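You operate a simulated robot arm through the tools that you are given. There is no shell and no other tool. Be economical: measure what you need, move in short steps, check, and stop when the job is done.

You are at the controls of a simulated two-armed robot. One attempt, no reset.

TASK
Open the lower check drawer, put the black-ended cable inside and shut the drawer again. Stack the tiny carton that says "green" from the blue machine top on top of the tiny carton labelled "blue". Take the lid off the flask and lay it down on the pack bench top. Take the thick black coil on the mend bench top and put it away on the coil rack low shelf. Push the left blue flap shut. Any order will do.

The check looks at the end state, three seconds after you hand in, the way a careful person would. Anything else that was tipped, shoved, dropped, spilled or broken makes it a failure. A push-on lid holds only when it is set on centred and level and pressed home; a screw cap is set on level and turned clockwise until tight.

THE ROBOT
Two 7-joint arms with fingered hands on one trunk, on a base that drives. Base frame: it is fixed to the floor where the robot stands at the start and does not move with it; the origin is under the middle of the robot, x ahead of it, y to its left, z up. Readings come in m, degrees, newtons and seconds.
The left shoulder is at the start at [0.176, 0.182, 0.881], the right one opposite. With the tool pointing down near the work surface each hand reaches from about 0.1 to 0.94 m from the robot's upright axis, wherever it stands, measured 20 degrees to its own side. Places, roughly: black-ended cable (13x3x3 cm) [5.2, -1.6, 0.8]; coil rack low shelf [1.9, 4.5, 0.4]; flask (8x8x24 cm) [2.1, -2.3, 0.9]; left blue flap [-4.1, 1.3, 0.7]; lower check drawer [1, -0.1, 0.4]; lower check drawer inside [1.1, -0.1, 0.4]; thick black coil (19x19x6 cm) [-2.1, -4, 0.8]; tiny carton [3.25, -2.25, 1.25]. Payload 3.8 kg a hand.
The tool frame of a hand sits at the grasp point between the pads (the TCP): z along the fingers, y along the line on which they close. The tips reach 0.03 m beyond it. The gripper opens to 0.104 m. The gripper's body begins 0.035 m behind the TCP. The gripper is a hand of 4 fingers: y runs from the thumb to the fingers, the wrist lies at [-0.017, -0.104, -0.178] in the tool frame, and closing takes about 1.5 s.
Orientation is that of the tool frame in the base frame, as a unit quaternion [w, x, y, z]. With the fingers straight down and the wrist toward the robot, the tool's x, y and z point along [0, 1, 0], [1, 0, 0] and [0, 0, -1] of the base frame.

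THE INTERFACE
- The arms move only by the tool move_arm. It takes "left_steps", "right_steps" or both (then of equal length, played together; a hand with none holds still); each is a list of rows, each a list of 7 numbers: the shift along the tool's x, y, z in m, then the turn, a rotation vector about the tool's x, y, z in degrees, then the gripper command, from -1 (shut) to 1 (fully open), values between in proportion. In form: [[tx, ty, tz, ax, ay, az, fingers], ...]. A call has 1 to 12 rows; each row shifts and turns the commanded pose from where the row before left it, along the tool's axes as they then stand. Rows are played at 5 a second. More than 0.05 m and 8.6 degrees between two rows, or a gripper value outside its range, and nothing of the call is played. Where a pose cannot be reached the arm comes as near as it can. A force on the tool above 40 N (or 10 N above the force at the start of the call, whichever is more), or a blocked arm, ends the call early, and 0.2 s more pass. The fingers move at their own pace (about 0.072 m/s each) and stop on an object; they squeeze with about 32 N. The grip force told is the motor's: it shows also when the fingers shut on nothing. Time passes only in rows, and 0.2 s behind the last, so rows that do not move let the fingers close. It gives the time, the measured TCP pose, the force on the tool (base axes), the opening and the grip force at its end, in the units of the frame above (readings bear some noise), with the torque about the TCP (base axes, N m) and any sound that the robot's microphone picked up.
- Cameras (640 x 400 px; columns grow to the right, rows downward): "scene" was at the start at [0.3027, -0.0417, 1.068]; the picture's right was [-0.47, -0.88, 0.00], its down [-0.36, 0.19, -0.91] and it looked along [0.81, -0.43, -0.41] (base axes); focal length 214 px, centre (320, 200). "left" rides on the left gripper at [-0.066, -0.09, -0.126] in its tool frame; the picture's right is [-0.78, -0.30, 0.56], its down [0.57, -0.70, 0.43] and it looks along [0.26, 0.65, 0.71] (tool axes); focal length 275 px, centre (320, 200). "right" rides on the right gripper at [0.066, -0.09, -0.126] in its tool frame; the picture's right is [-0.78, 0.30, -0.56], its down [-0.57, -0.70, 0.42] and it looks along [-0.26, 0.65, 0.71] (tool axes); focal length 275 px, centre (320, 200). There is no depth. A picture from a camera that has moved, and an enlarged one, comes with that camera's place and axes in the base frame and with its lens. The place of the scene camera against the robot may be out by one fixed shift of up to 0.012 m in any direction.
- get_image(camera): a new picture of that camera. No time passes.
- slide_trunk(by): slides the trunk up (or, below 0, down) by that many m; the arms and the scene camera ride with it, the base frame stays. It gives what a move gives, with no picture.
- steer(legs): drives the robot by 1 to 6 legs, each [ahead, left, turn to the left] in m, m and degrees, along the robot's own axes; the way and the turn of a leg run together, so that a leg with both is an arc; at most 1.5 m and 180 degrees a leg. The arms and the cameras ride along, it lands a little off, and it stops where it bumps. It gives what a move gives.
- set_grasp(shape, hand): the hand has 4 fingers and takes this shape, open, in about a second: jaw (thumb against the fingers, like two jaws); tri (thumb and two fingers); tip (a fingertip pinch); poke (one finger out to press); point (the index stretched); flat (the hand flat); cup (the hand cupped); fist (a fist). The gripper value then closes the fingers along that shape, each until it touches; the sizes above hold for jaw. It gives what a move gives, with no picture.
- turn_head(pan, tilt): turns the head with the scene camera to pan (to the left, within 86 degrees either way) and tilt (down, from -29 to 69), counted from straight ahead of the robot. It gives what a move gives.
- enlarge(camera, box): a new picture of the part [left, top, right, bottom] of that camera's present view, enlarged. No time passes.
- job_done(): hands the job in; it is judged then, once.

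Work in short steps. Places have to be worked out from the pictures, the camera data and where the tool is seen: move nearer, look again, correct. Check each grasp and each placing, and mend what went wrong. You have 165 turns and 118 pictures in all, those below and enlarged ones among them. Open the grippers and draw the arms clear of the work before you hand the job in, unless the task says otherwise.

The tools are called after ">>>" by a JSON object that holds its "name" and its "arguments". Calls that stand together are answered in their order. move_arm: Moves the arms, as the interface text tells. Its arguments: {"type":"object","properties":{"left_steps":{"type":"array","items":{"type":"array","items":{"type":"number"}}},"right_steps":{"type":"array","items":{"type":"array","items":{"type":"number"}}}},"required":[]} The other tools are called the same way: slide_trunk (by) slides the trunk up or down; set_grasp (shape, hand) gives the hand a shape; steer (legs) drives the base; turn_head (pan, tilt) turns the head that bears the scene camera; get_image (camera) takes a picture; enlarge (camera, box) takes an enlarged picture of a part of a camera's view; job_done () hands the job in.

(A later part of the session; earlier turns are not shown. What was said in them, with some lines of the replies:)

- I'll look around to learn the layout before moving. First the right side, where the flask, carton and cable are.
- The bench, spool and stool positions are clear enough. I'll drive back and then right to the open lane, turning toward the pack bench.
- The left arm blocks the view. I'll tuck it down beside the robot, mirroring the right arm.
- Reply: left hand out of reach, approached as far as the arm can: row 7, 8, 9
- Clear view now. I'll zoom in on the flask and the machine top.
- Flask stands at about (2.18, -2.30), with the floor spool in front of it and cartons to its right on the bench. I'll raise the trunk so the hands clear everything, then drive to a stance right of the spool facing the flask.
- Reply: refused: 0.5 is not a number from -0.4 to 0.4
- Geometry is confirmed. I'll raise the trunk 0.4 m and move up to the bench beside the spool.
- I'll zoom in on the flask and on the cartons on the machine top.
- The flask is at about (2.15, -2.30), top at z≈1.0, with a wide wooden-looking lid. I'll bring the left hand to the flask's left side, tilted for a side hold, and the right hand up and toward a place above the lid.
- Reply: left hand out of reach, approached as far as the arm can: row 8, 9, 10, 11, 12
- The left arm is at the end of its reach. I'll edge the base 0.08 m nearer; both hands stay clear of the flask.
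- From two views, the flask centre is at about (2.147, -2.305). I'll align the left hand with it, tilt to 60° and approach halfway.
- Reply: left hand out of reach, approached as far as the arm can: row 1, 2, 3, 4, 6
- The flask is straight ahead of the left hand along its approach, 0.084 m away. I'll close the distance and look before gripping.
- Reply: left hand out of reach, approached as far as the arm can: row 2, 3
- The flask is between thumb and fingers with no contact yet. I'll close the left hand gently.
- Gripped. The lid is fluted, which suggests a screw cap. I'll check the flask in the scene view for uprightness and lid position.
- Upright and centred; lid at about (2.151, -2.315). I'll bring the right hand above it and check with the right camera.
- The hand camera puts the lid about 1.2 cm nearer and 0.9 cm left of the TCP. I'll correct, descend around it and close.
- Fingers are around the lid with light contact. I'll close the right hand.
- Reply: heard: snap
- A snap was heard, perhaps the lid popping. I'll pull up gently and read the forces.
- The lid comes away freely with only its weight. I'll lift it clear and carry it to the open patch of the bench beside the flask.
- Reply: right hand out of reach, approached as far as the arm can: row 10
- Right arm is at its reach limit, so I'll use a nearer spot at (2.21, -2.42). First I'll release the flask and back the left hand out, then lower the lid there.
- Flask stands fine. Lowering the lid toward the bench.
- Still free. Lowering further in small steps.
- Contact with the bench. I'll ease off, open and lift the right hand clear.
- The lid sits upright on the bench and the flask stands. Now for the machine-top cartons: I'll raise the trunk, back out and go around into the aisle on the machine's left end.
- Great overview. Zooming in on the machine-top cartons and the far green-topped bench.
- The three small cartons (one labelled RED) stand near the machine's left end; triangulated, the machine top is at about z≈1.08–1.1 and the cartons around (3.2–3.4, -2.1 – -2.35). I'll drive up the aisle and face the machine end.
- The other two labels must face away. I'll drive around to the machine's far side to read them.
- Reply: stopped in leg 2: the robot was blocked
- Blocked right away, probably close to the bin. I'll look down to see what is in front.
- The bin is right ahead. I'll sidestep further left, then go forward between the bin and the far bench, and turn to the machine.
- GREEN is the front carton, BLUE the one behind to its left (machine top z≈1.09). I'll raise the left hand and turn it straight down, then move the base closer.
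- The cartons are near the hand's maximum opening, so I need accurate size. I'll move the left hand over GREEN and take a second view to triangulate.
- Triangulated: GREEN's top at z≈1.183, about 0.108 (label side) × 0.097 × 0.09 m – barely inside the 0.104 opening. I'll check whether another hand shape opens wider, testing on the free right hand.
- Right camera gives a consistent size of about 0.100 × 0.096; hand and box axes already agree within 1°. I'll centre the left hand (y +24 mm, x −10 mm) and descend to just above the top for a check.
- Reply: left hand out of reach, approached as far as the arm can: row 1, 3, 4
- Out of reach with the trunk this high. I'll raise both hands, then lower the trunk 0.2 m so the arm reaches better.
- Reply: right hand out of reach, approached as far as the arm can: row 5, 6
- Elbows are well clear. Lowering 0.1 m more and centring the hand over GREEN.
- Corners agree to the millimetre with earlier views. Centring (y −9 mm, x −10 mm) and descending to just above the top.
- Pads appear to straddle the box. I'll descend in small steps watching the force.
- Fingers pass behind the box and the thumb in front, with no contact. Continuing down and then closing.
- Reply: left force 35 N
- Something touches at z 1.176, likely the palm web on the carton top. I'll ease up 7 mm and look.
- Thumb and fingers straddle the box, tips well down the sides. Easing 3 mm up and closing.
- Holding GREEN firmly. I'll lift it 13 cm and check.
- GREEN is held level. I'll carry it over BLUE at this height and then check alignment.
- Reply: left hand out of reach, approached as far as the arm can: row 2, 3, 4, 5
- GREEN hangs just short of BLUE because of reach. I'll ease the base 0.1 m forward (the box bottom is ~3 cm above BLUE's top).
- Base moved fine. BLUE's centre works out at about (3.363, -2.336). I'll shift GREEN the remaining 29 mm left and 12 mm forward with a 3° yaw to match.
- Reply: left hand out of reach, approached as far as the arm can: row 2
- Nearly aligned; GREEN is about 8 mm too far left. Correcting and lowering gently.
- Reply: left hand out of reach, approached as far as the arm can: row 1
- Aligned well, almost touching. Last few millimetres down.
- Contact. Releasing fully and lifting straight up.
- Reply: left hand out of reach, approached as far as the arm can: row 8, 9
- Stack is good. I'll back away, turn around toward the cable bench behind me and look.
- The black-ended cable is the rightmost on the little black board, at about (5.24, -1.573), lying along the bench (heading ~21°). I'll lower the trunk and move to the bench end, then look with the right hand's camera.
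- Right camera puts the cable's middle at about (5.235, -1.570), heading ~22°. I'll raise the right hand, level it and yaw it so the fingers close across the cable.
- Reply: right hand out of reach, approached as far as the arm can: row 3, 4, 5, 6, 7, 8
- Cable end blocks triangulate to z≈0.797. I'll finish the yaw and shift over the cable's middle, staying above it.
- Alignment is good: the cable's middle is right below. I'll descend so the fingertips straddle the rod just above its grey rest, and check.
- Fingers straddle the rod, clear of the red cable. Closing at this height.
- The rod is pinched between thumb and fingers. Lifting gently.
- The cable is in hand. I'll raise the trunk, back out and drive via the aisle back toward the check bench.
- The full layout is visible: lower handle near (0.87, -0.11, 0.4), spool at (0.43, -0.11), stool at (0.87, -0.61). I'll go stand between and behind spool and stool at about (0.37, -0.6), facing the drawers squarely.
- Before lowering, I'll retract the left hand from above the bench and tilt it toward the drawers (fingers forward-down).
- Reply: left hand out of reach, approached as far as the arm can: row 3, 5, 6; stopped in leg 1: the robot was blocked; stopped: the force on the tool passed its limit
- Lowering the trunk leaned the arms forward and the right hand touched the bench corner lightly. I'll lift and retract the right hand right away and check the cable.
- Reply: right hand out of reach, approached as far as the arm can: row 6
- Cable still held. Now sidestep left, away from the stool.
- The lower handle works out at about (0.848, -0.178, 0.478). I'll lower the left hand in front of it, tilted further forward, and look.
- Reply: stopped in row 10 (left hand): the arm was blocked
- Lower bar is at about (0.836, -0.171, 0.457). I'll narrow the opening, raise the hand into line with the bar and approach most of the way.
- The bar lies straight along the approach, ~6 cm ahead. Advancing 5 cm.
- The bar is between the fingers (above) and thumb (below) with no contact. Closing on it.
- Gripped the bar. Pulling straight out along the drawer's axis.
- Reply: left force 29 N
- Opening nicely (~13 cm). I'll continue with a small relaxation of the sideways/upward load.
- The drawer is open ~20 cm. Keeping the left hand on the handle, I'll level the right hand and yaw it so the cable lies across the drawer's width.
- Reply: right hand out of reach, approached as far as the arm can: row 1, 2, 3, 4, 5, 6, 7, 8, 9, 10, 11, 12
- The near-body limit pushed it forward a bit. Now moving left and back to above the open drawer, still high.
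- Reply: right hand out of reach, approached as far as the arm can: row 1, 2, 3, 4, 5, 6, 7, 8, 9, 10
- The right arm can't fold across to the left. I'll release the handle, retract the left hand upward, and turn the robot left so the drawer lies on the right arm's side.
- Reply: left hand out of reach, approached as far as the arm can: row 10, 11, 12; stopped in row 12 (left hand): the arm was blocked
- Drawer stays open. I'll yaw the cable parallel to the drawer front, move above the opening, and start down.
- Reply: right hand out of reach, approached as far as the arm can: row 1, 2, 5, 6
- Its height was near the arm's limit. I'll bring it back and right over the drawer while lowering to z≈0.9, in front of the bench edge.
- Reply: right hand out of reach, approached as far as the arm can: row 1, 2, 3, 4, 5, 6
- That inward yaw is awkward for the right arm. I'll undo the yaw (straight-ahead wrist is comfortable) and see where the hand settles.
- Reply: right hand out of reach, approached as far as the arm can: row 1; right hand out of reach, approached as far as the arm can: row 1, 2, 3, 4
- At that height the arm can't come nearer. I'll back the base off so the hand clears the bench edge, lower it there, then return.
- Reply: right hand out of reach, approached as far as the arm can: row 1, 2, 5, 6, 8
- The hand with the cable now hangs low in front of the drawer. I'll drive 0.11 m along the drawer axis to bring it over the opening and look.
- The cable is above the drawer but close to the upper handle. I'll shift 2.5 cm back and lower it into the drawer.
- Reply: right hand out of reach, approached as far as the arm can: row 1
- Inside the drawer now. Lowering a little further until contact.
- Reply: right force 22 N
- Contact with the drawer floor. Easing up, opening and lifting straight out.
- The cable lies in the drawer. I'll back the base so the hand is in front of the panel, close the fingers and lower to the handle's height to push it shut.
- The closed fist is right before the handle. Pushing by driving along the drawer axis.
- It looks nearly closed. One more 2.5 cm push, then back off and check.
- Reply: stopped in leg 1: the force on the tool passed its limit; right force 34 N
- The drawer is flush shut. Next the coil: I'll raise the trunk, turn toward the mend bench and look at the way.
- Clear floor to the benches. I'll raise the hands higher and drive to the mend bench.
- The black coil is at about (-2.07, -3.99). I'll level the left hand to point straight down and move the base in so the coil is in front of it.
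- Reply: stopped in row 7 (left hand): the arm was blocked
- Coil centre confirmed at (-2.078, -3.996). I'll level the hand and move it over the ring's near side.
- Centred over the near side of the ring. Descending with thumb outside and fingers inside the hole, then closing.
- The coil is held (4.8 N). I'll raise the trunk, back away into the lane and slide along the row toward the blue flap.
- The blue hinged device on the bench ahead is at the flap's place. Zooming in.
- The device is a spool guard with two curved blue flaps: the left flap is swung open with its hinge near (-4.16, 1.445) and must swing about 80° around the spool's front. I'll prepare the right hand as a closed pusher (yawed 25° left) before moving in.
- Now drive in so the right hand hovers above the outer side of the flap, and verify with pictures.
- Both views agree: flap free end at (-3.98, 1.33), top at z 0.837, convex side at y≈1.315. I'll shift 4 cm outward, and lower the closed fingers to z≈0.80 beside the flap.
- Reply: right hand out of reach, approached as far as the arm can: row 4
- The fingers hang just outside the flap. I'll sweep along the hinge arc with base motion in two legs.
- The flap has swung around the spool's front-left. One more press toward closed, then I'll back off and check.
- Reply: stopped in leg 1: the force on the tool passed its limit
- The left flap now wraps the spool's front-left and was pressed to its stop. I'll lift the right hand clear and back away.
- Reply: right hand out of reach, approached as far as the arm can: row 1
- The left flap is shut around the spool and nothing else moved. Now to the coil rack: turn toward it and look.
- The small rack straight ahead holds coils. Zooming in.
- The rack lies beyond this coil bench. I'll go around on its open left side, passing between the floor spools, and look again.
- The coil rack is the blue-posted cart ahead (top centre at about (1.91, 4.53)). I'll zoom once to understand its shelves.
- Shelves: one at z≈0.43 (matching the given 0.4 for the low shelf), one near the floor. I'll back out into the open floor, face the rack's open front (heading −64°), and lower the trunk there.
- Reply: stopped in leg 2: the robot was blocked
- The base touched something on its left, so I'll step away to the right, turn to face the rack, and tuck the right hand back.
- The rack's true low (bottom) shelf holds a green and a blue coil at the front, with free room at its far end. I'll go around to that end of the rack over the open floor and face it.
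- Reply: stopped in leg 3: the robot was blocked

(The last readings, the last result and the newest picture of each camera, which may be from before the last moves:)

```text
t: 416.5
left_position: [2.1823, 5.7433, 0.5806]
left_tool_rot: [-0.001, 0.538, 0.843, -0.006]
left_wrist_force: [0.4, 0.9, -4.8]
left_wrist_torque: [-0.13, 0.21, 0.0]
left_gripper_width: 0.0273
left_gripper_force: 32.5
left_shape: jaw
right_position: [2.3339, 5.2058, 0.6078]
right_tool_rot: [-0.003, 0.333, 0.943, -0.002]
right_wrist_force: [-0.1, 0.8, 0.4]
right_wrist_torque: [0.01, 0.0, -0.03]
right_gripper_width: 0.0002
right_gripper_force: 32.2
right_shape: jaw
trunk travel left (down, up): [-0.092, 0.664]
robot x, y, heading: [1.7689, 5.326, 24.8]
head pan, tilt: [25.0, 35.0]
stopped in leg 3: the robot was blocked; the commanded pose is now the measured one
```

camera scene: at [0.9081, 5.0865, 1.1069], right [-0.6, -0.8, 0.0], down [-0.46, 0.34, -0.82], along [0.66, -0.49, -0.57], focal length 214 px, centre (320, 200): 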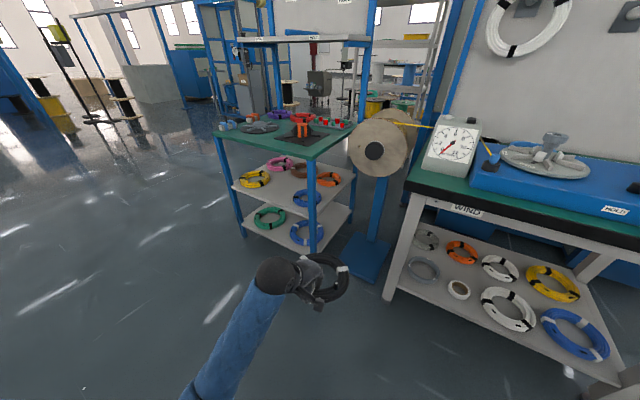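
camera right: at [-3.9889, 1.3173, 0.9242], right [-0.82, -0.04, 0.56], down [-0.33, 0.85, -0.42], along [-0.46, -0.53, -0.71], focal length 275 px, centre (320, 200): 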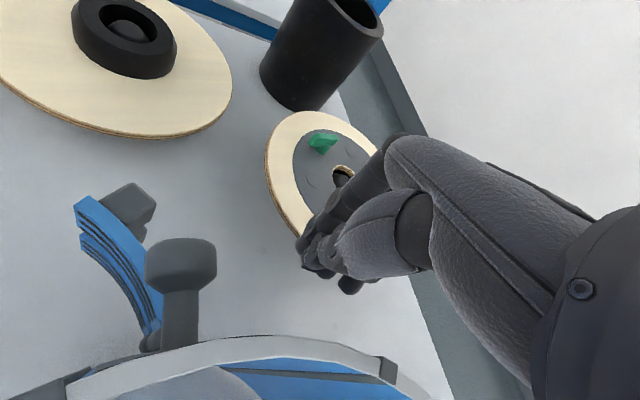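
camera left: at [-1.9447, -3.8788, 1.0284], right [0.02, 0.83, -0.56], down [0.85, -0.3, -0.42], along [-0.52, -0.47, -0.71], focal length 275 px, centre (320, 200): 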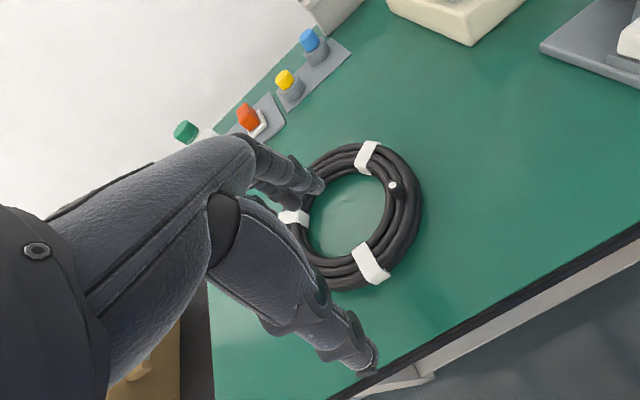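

Blocked again unexpectedly. I need one look at what is ahead.

>>> {"name": "turn_head", "arguments": {"pan": -20, "tilt": 45}}

>>> {"name": "get_image", "arguments": {"camera": "scene"}}

```text
t: 417.6
left_position: [2.1826, 5.7436, 0.5816]
left_tool_rot: [0.0, 0.538, 0.843, -0.006]
left_wrist_force: [-0.2, -0.5, -4.3]
left_wrist_torque: [-0.15, 0.28, 0.0]
left_gripper_width: 0.0272
left_gripper_force: 31.7
left_shape: jaw
right_position: [2.3341, 5.2051, 0.6086]
right_tool_rot: [-0.002, 0.332, 0.943, -0.002]
right_wrist_force: [0.4, 1.0, 0.5]
right_wrist_torque: [0.0, 0.0, 0.0]
right_gripper_width: 0.0
right_gripper_force: 32.2
right_shape: jaw
trunk travel left (down, up): [-0.092, 0.664]
robot x, y, heading: [1.7668, 5.3254, 24.6]
head pan, tilt: [-20.0, 45.0]
```

```text
2 pictures are left
camera scene: at [2.0132, 5.4193, 1.0934], right [0.08, -1.0, 0.01], down [-0.7, -0.06, -0.71], along [0.71, 0.05, -0.7], focal length 214 px, centre (320, 200)
```

scene: 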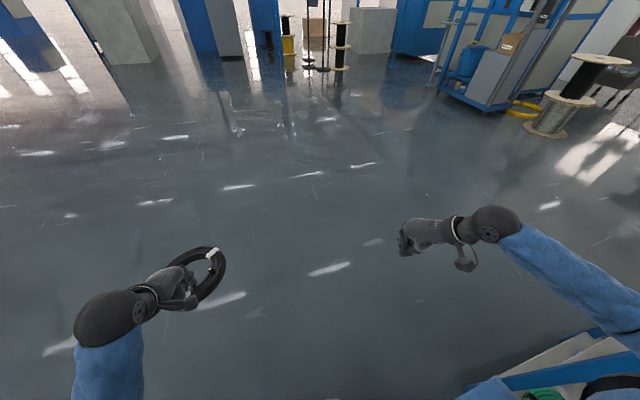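

Floor ahead is open; the rack is just to my right and probably caught my right elbow. I'll step left away from it, go past, and turn around beyond its end.

>>> {"name": "steer", "arguments": {"legs": [[0, 0.2, 0], [1.15, 0, 0], [0, 0, 180]]}}

```text
t: 432.1
left_position: [2.3149, 5.572, 0.5825]
left_tool_rot: [-0.004, 0.844, -0.537, 0.005]
left_wrist_force: [-0.1, -1.1, -4.6]
left_wrist_torque: [0.14, -0.25, 0.0]
left_gripper_width: 0.0269
left_gripper_force: 31.7
left_shape: jaw
right_position: [2.1603, 6.1119, 0.6032]
right_tool_rot: [0.003, 0.944, -0.33, 0.008]
right_wrist_force: [-0.1, -1.0, 0.4]
right_wrist_torque: [-0.03, 0.01, -0.02]
right_gripper_width: 0.0002
right_gripper_force: 32.0
right_shape: jaw
trunk travel left (down, up): [-0.092, 0.664]
robot x, y, heading: [2.7307, 5.9896, -155.3]
head pan, tilt: [-20.0, 45.0]
```

Past the rack now and facing back. I'll slide over to line the coil up with the rack's end, keeping ~0.35 m off, lower the hand, and take a hand-camera look.

>>> {"name": "steer", "arguments": {"legs": [[0.145, 0.783, 0]]}}

>>> {"name": "slide_trunk", "arguments": {"by": -0.09}}

>>> {"name": "move_arm", "arguments": {"left_steps": [[0, 0, 0.04, 0, 0, 0, -1], [0, 0, 0.04, 0, 0, 0, -1], [0, 0, 0.03, 0, 0, 0, -1], [0, 0, 0, 0, 0, 0, -1]]}}

>>> {"name": "get_image", "arguments": {"camera": "left"}}

```text
t: 436.4
left_position: [2.5235, 4.8001, 0.5823]
left_tool_rot: [-0.004, 0.848, -0.53, 0.005]
left_wrist_force: [0.2, 0.1, -4.0]
left_wrist_torque: [0.14, -0.26, -0.02]
left_gripper_width: 0.0266
left_gripper_force: 32.2
left_shape: jaw
right_position: [2.3615, 5.3347, 0.6026]
right_tool_rot: [0.003, 0.947, -0.322, 0.009]
right_wrist_force: [-1.2, -0.5, -0.1]
right_wrist_torque: [0.01, 0.02, 0.0]
right_gripper_width: 0.0001
right_gripper_force: 31.4
right_shape: jaw
trunk travel left (down, up): [-0.092, 0.664]
robot x, y, heading: [2.9312, 5.2215, -154.1]
head pan, tilt: [-20.0, 45.0]
```

```text
t: 437.6
left_position: [2.5246, 4.7999, 0.4926]
left_tool_rot: [-0.004, 0.847, -0.531, 0.006]
left_wrist_force: [0.2, -0.1, -3.9]
left_wrist_torque: [0.13, -0.24, -0.01]
left_gripper_width: 0.0268
left_gripper_force: 31.9
left_shape: jaw
right_position: [2.3626, 5.3345, 0.5121]
right_tool_rot: [0.003, 0.946, -0.324, 0.007]
right_wrist_force: [0.1, -0.6, 0.2]
right_wrist_torque: [-0.01, 0.01, -0.03]
right_gripper_width: 0.0
right_gripper_force: 31.9
right_shape: jaw
trunk travel left (down, up): [-0.002, 0.754]
robot x, y, heading: [2.9319, 5.2215, -154.4]
head pan, tilt: [-20.0, 45.0]
```

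```text
t: 438.6
left_position: [2.5248, 4.7979, 0.3814]
left_tool_rot: [-0.004, 0.848, -0.529, 0.006]
left_wrist_force: [-4.6, -4.2, -5.0]
left_wrist_torque: [-1.04, 0.54, -0.15]
left_gripper_width: 0.0273
left_gripper_force: 31.8
left_shape: jaw
right_position: [2.3612, 5.3348, 0.5133]
right_tool_rot: [0.002, 0.947, -0.322, 0.009]
right_wrist_force: [0.5, -0.3, 0.6]
right_wrist_torque: [0.0, 0.03, 0.02]
right_gripper_width: 0.0001
right_gripper_force: 32.8
right_shape: jaw
trunk travel left (down, up): [-0.002, 0.754]
robot x, y, heading: [2.9347, 5.2194, -154.2]
head pan, tilt: [-20.0, 45.0]
```

```text
1 pictures are left
camera left: at [2.5754, 4.8981, 0.5083], right [-0.07, 0.83, -0.56], down [0.89, -0.21, -0.41], along [-0.46, -0.52, -0.72], focal length 275 px, centre (320, 200)
```

left: 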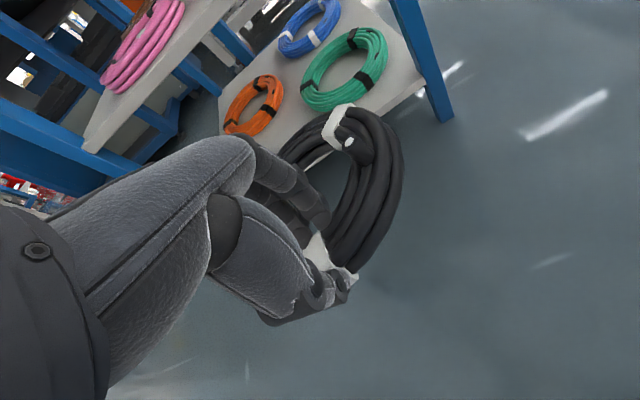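

Key finding: shelves are at z≈0.11 and z≈0.43; the given 0.4 m means the 0.43 shelf is the low shelf, and it has an empty slot at its front middle. The coil droops ~40° in my grip, so I'll lift it off, tilt the hand up to level it, and tuck the right hand.

>>> {"name": "move_arm", "arguments": {"left_steps": [[0, 0, -0.04, 0, 0, 0, -1], [0, 0, -0.04, 0, 0, 0, -1], [0, 0, -0.04, 0, 0, 0, -1], [0, 0, -0.04, 0, 0, 0, -1], [0, 0, -0.04, 0, 0, 0, -1], [0, 0, 0, -8, 0, 0, -1], [0, 0, 0, -8, 0, 0, -1], [0, 0, 0, -8, 0, 0, -1], [0, 0, 0, -8, 0, 0, -1], [0, 0, 0, -6, 0, 0, -1]], "right_steps": [[0, -0.035, 0, 0, 0, 0, -1], [0, -0.035, 0, 0, 0, 0, -1], [0, -0.035, 0, 0, 0, 0, -1], [0, 0, 0, 0, 0, 0, -1], [0, 0, 0, 0, 0, 0, -1], [0, 0, 0, 0, 0, 0, -1], [0, 0, 0, 0, 0, 0, -1], [0, 0, 0, 0, 0, 0, -1], [0, 0, 0, 0, 0, 0, -1], [0, 0, 0, 0, 0, 0, -1]]}}

>>> {"name": "steer", "arguments": {"legs": [[0, -0.6, 0], [0, 0, 85]]}}

```text
t: 440.8
left_position: [2.513, 4.7974, 0.5774]
left_tool_rot: [0.272, 0.803, -0.503, -0.167]
left_wrist_force: [-0.5, 0.9, -4.1]
left_wrist_torque: [0.18, -0.26, -0.02]
left_gripper_width: 0.0268
left_gripper_force: 32.2
left_shape: jaw
left hand out of reach, approached as far as the arm can: row 7, 8
right_position: [2.4261, 5.4179, 0.5127]
right_tool_rot: [0.002, 0.946, -0.323, 0.007]
right_wrist_force: [0.5, 0.1, -0.5]
right_wrist_torque: [0.0, 0.02, 0.02]
right_gripper_width: 0.0003
right_gripper_force: 32.8
right_shape: jaw
trunk travel left (down, up): [-0.002, 0.754]
robot x, y, heading: [2.936, 5.2179, -154.1]
head pan, tilt: [-20.0, 45.0]
```

```text
t: 447.8
left_position: [3.0361, 5.302, 0.5765]
left_tool_rot: [0.314, 0.936, 0.15, 0.053]
left_wrist_force: [-0.1, 0.3, -4.2]
left_wrist_torque: [0.31, 0.12, 0.0]
left_gripper_width: 0.0267
left_gripper_force: 32.2
left_shape: jaw
right_position: [2.4084, 5.2996, 0.5124]
right_tool_rot: [-0.004, 0.926, 0.378, 0.008]
right_wrist_force: [0.2, -0.3, -0.3]
right_wrist_torque: [0.01, 0.05, -0.01]
right_gripper_width: 0.0
right_gripper_force: 31.8
right_shape: jaw
trunk travel left (down, up): [-0.002, 0.754]
robot x, y, heading: [2.6723, 5.7791, -71.9]
head pan, tilt: [-20.0, 45.0]
```

Coil now held about level. Moving along to the front of the rack's empty slot, staying back.

>>> {"name": "steer", "arguments": {"legs": [[-0.213, -0.581, 0], [0, -0.582, 3]]}}

```text
t: 454.2
left_position: [1.9078, 5.1495, 0.5764]
left_tool_rot: [0.313, 0.93, 0.182, 0.064]
left_wrist_force: [0.1, -0.1, -3.8]
left_wrist_torque: [0.33, 0.14, 0.03]
left_gripper_width: 0.0266
left_gripper_force: 32.1
left_shape: jaw
right_position: [1.2829, 5.1049, 0.5118]
right_tool_rot: [-0.004, 0.912, 0.41, 0.007]
right_wrist_force: [0.3, -0.4, -0.1]
right_wrist_torque: [0.03, 0.03, 0.01]
right_gripper_width: 0.0005
right_gripper_force: 32.0
right_shape: jaw
trunk travel left (down, up): [-0.002, 0.754]
robot x, y, heading: [1.5128, 5.5993, -68.1]
head pan, tilt: [-20.0, 45.0]
```

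Lateral alignment: shift 0.17 m right, then approach to just before the shelf front; then my last picture.

>>> {"name": "steer", "arguments": {"legs": [[0, -0.174, 0], [0.2, 0, 0]]}}

>>> {"name": "move_arm", "arguments": {"left_steps": [[0, -0.012, 0.016, 0, 0, 0, -1], [0, 0, 0, 0, 0, 0, -1]]}}

>>> {"name": "turn_head", "arguments": {"pan": 15, "tilt": 45}}

>>> {"name": "get_image", "arguments": {"camera": "scene"}}

```text
t: 456.9
left_position: [1.8186, 4.8991, 0.5766]
left_tool_rot: [0.312, 0.931, 0.181, 0.064]
left_wrist_force: [0.0, -0.6, -3.6]
left_wrist_torque: [0.32, 0.14, 0.02]
left_gripper_width: 0.0266
left_gripper_force: 31.7
left_shape: jaw
right_position: [1.1927, 4.8548, 0.5139]
right_tool_rot: [-0.003, 0.912, 0.41, 0.007]
right_wrist_force: [-0.1, 0.4, 0.6]
right_wrist_torque: [0.01, 0.02, 0.01]
right_gripper_width: 0.0
right_gripper_force: 32.9
right_shape: jaw
trunk travel left (down, up): [-0.002, 0.754]
robot x, y, heading: [1.4253, 5.3481, -68.1]
head pan, tilt: [-20.0, 45.0]
```

```text
t: 457.5
left_position: [1.8182, 4.8968, 0.5552]
left_tool_rot: [0.312, 0.93, 0.182, 0.064]
left_wrist_force: [-0.4, 0.6, -4.0]
left_wrist_torque: [0.32, 0.14, -0.01]
left_gripper_width: 0.0264
left_gripper_force: 31.9
left_shape: jaw
right_position: [1.1927, 4.8533, 0.5123]
right_tool_rot: [-0.004, 0.912, 0.41, 0.008]
right_wrist_force: [-0.3, -0.6, 0.6]
right_wrist_torque: [0.0, -0.03, 0.01]
right_gripper_width: 0.0
right_gripper_force: 31.8
right_shape: jaw
trunk travel left (down, up): [-0.002, 0.754]
robot x, y, heading: [1.4269, 5.3457, -68.3]
head pan, tilt: [-20.0, 45.0]
```

```text
t: 458.5
left_position: [1.819, 4.8978, 0.5554]
left_tool_rot: [0.313, 0.93, 0.181, 0.064]
left_wrist_force: [0.3, -1.1, -3.7]
left_wrist_torque: [0.29, 0.15, 0.02]
left_gripper_width: 0.0266
left_gripper_force: 32.3
left_shape: jaw
right_position: [1.1928, 4.854, 0.5129]
right_tool_rot: [-0.004, 0.912, 0.411, 0.007]
right_wrist_force: [0.3, -0.9, -0.1]
right_wrist_torque: [0.0, 0.02, -0.01]
right_gripper_width: 0.0
right_gripper_force: 32.0
right_shape: jaw
trunk travel left (down, up): [-0.002, 0.754]
robot x, y, heading: [1.4234, 5.3451, -68.2]
head pan, tilt: [15.0, 45.0]
```

```text
0 pictures are left
camera scene: at [1.5711, 5.0636, 0.9952], right [-0.8, -0.6, 0.0], down [-0.42, 0.57, -0.71], along [0.42, -0.57, -0.71], focal length 214 px, centre (320, 200)
```

scene: 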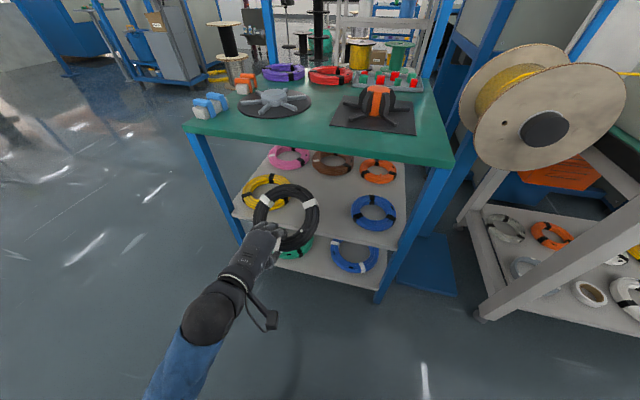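

My last picture shows the slot between the yellow and blue coils centred near (1.90, 4.63), and the coil tilted slightly up. I'll level the hand by 20°, tuck the right hand, and move in by dead reckoning (0.204 ahead, 0.03 right).

>>> {"name": "move_arm", "arguments": {"left_steps": [[0, 0, 0, 6.5, 0, 0, -1], [0, 0, 0, 6.5, 0, 0, -1], [0, 0, 0, 6.5, 0, 0, -1], [0, 0, 0, 0, 0, 0, -1]], "right_steps": [[0, -0.03, 0, 0, 0, 0, -1], [0, -0.03, 0, 0, 0, 0, -1], [0, 0, 0, 0, 0, 0, -1], [0, 0, 0, 0, 0, 0, -1]]}}

>>> {"name": "steer", "arguments": {"legs": [[0.1, -0.015, 0]]}}

```text
t: 459.5
left_position: [1.8208, 4.8973, 0.5566]
left_tool_rot: [0.149, 0.97, 0.189, 0.032]
left_wrist_force: [-0.7, -0.6, -4.6]
left_wrist_torque: [0.33, 0.15, 0.03]
left_gripper_width: 0.0266
left_gripper_force: 32.0
left_shape: jaw
right_position: [1.1473, 4.8954, 0.5124]
right_tool_rot: [-0.004, 0.912, 0.41, 0.008]
right_wrist_force: [-0.2, 0.1, -0.8]
right_wrist_torque: [-0.01, 0.01, -0.01]
right_gripper_width: 0.0
right_gripper_force: 32.3
right_shape: jaw
trunk travel left (down, up): [-0.002, 0.754]
robot x, y, heading: [1.427, 5.3491, -68.1]
head pan, tilt: [15.0, 45.0]
```

```text
t: 460.6
left_position: [1.8432, 4.7994, 0.557]
left_tool_rot: [0.152, 0.97, 0.189, 0.031]
left_wrist_force: [-0.5, 0.5, -4.1]
left_wrist_torque: [0.31, 0.16, -0.01]
left_gripper_width: 0.0268
left_gripper_force: 32.1
left_shape: jaw
right_position: [1.1715, 4.7956, 0.5128]
right_tool_rot: [-0.003, 0.911, 0.411, 0.009]
right_wrist_force: [0.5, -1.1, 0.1]
right_wrist_torque: [0.01, 0.03, -0.05]
right_gripper_width: 0.0
right_gripper_force: 31.4
right_shape: jaw
trunk travel left (down, up): [-0.002, 0.754]
robot x, y, heading: [1.4475, 5.2516, -68.0]
head pan, tilt: [15.0, 45.0]
```

The measured torque confirms the coil's centre is (0.038, −0.074) from the TCP, matching my estimate. Moving in the rest of the way.

>>> {"name": "steer", "arguments": {"legs": [[0.102, -0.017, 0]]}}

```text
t: 461.8
left_position: [1.8648, 4.7006, 0.5559]
left_tool_rot: [0.149, 0.97, 0.19, 0.032]
left_wrist_force: [1.0, -0.1, -4.4]
left_wrist_torque: [0.31, 0.16, 0.0]
left_gripper_width: 0.0267
left_gripper_force: 32.4
left_shape: jaw
right_position: [1.1926, 4.6962, 0.5121]
right_tool_rot: [-0.004, 0.912, 0.41, 0.008]
right_wrist_force: [-0.2, -0.5, 1.3]
right_wrist_torque: [-0.04, -0.01, 0.03]
right_gripper_width: 0.0
right_gripper_force: 31.8
right_shape: jaw
trunk travel left (down, up): [-0.002, 0.754]
robot x, y, heading: [1.4693, 5.1502, -68.1]
head pan, tilt: [15.0, 45.0]
```

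Exactly on target without contact. Lowering straight down.

>>> {"name": "move_arm", "arguments": {"left_steps": [[0, -0.0038, 0.0119, 0, 0, 0, -1], [0, -0.0038, 0.0119, 0, 0, 0, -1], [0, -0.0038, 0.0119, 0, 0, 0, -1], [0, -0.0038, 0.0119, 0, 0, 0, -1], [0, 0, 0, 0, 0, 0, -1]]}}

```text
t: 463.0
left_position: [1.8651, 4.6999, 0.5059]
left_tool_rot: [0.15, 0.97, 0.19, 0.032]
left_wrist_force: [-0.8, 0.3, -3.6]
left_wrist_torque: [0.3, 0.2, 0.03]
left_gripper_width: 0.0266
left_gripper_force: 31.8
left_shape: jaw
right_position: [1.1926, 4.6954, 0.5137]
right_tool_rot: [-0.004, 0.912, 0.41, 0.008]
right_wrist_force: [-0.1, 0.0, 1.1]
right_wrist_torque: [0.02, -0.05, 0.0]
right_gripper_width: 0.0
right_gripper_force: 32.0
right_shape: jaw
trunk travel left (down, up): [-0.002, 0.754]
robot x, y, heading: [1.4686, 5.1512, -68.4]
head pan, tilt: [15.0, 45.0]
```

>>> {"name": "move_arm", "arguments": {"left_steps": [[0, -0.003, 0.0095, 0, 0, 0, -1], [0, -0.003, 0.0095, 0, 0, 0, -1], [0, 0, 0, 0, 0, 0, -1]]}}

```text
t: 463.8
left_position: [1.8639, 4.6998, 0.4869]
left_tool_rot: [0.152, 0.97, 0.189, 0.032]
left_wrist_force: [-1.1, -2.1, 3.0]
left_wrist_torque: [0.31, -0.25, -0.04]
left_gripper_width: 0.0266
left_gripper_force: 31.5
left_shape: jaw
right_position: [1.1936, 4.6954, 0.5123]
right_tool_rot: [-0.004, 0.912, 0.411, 0.008]
right_wrist_force: [-0.4, -0.2, 0.3]
right_wrist_torque: [0.02, 0.02, -0.02]
right_gripper_width: 0.0001
right_gripper_force: 32.7
right_shape: jaw
trunk travel left (down, up): [-0.002, 0.754]
robot x, y, heading: [1.4685, 5.1497, -68.3]
head pan, tilt: [15.0, 45.0]
```

First shelf contact. A few more millimetres to flatten it.

>>> {"name": "move_arm", "arguments": {"left_steps": [[0, -0.0018, 0.0057, 0, 0, 0, -1], [0, 0, 0, 0, 0, 0, -1]]}}

```text
t: 464.4
left_position: [1.8646, 4.6992, 0.4827]
left_tool_rot: [0.153, 0.969, 0.189, 0.032]
left_wrist_force: [-5.5, -2.4, 14.2]
left_wrist_torque: [0.47, -0.45, -0.05]
left_gripper_width: 0.0278
left_gripper_force: 31.1
left_shape: jaw
right_position: [1.1928, 4.6959, 0.5115]
right_tool_rot: [-0.003, 0.912, 0.409, 0.009]
right_wrist_force: [-0.2, 0.4, 0.3]
right_wrist_torque: [-0.02, -0.03, -0.01]
right_gripper_width: 0.0
right_gripper_force: 32.0
right_shape: jaw
trunk travel left (down, up): [-0.002, 0.754]
robot x, y, heading: [1.4713, 5.149, -68.1]
head pan, tilt: [15.0, 45.0]
```

Firmly on the shelf. Opening the hand, rising 7 cm straight up.

>>> {"name": "move_arm", "arguments": {"left_steps": [[0, 0, 0, 0, 0, 0, -0.3], [0, 0, 0, 0, 0, 0, 0.1], [0, 0, 0, 0, 0, 0, 0.5], [0, 0, 0, 0, 0, 0, 0.5], [0, 0.003, -0.0095, 0, 0, 0, 0.5], [0, 0.0045, -0.0143, 0, 0, 0, 0.5], [0, 0.006, -0.019, 0, 0, 0, 0.5], [0, 0.006, -0.019, 0, 0, 0, 0.5], [0, 0.004, -0.0125, 0, 0, 0, 0.5], [0, 0, 0, 0, 0, 0, 0.5]]}}

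```text
t: 466.6
left_position: [1.8639, 4.6981, 0.5574]
left_tool_rot: [0.151, 0.97, 0.189, 0.032]
left_wrist_force: [-0.9, -0.2, 0.6]
left_wrist_torque: [0.0, 0.0, 0.02]
left_gripper_width: 0.0777
left_gripper_force: 0.1
left_shape: jaw
right_position: [1.1928, 4.6959, 0.5122]
right_tool_rot: [-0.004, 0.912, 0.41, 0.007]
right_wrist_force: [-0.2, 0.0, -0.8]
right_wrist_torque: [0.02, -0.01, 0.0]
right_gripper_width: 0.0002
right_gripper_force: 31.4
right_shape: jaw
trunk travel left (down, up): [-0.002, 0.754]
robot x, y, heading: [1.4655, 5.1484, -68.0]
head pan, tilt: [15.0, 45.0]
```

Hand is free of the coil (zero load). Backing straight out, then opening both grippers clear of everything.

>>> {"name": "steer", "arguments": {"legs": [[-0.3, 0, 0]]}}

>>> {"name": "move_arm", "arguments": {"left_steps": [[0, 0, 0, 0, 0, 0, 1], [0, 0, 0, 0, 0, 0, 1], [0, 0, 0, 0, 0, 0, 1]], "right_steps": [[0, 0, 0, 0, 0, 0, 0], [0, 0, 0, 0, 0, 0, 1], [0, 0, 0, 0, 0, 0, 1]]}}

```text
t: 468.6
left_position: [1.7516, 4.9698, 0.5568]
left_tool_rot: [0.15, 0.97, 0.186, 0.031]
left_wrist_force: [-0.5, -0.1, -0.4]
left_wrist_torque: [-0.01, 0.0, -0.03]
left_gripper_width: 0.0777
left_gripper_force: 0.1
left_shape: jaw
right_position: [1.0818, 4.9713, 0.5121]
right_tool_rot: [-0.003, 0.913, 0.407, 0.008]
right_wrist_force: [0.0, -0.3, 0.1]
right_wrist_torque: [-0.02, 0.02, 0.01]
right_gripper_width: 0.0001
right_gripper_force: 31.4
right_shape: jaw
trunk travel left (down, up): [-0.002, 0.754]
robot x, y, heading: [1.3637, 5.4192, -68.7]
head pan, tilt: [15.0, 45.0]
```

```text
t: 469.4
left_position: [1.751, 4.9707, 0.5576]
left_tool_rot: [0.15, 0.97, 0.186, 0.031]
left_wrist_force: [-0.5, 0.0, -0.2]
left_wrist_torque: [-0.02, 0.03, -0.02]
left_gripper_width: 0.1037
left_gripper_force: 0.1
left_shape: jaw
right_position: [1.0818, 4.9719, 0.5115]
right_tool_rot: [-0.004, 0.913, 0.407, 0.008]
right_wrist_force: [0.2, 0.0, 0.2]
right_wrist_torque: [-0.03, 0.03, 0.02]
right_gripper_width: 0.0801
right_gripper_force: 0.1
right_shape: jaw
trunk travel left (down, up): [-0.002, 0.754]
robot x, y, heading: [1.3642, 5.4248, -68.5]
head pan, tilt: [15.0, 45.0]
```

All five parts are done as far as I could check, the arms are clear of the work and the grippers are open. I'm handing the job in.

>>> {"name": "job_done", "arguments": {}}

```text
The job is handed in.
```

I finished all five parts and handed the job in. I never saw the coil at rest, because I had no pictures left after setting it down.

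- **Cable and drawer:** the black-ended cable is in the lower check drawer, and the drawer is shut flush.
- **Cartons:** GREEN is stacked squarely on BLUE on the blue machine top.
- **Flask:** the lid is off and lies on the pack bench top; the flask is still standing.
- **Coil:** I set it on the shelf at about 0.43 m and felt it take the weight. The rack has another shelf near the floor. I chose the 0.43 m one because your position for the low shelf gave a height of 0.4 m and it had an empty slot.
- **Flap:** the left blue flap was pressed to its stop and wraps the spool.

On the way the base was blocked near the grey bin, the red stool, the coil rack and one object I didn't see. The right hand also touched the check bench corner lightly while holding the cable. The pictures showed no sign that anything had shifted, but I did not check the unseen object afterwards.
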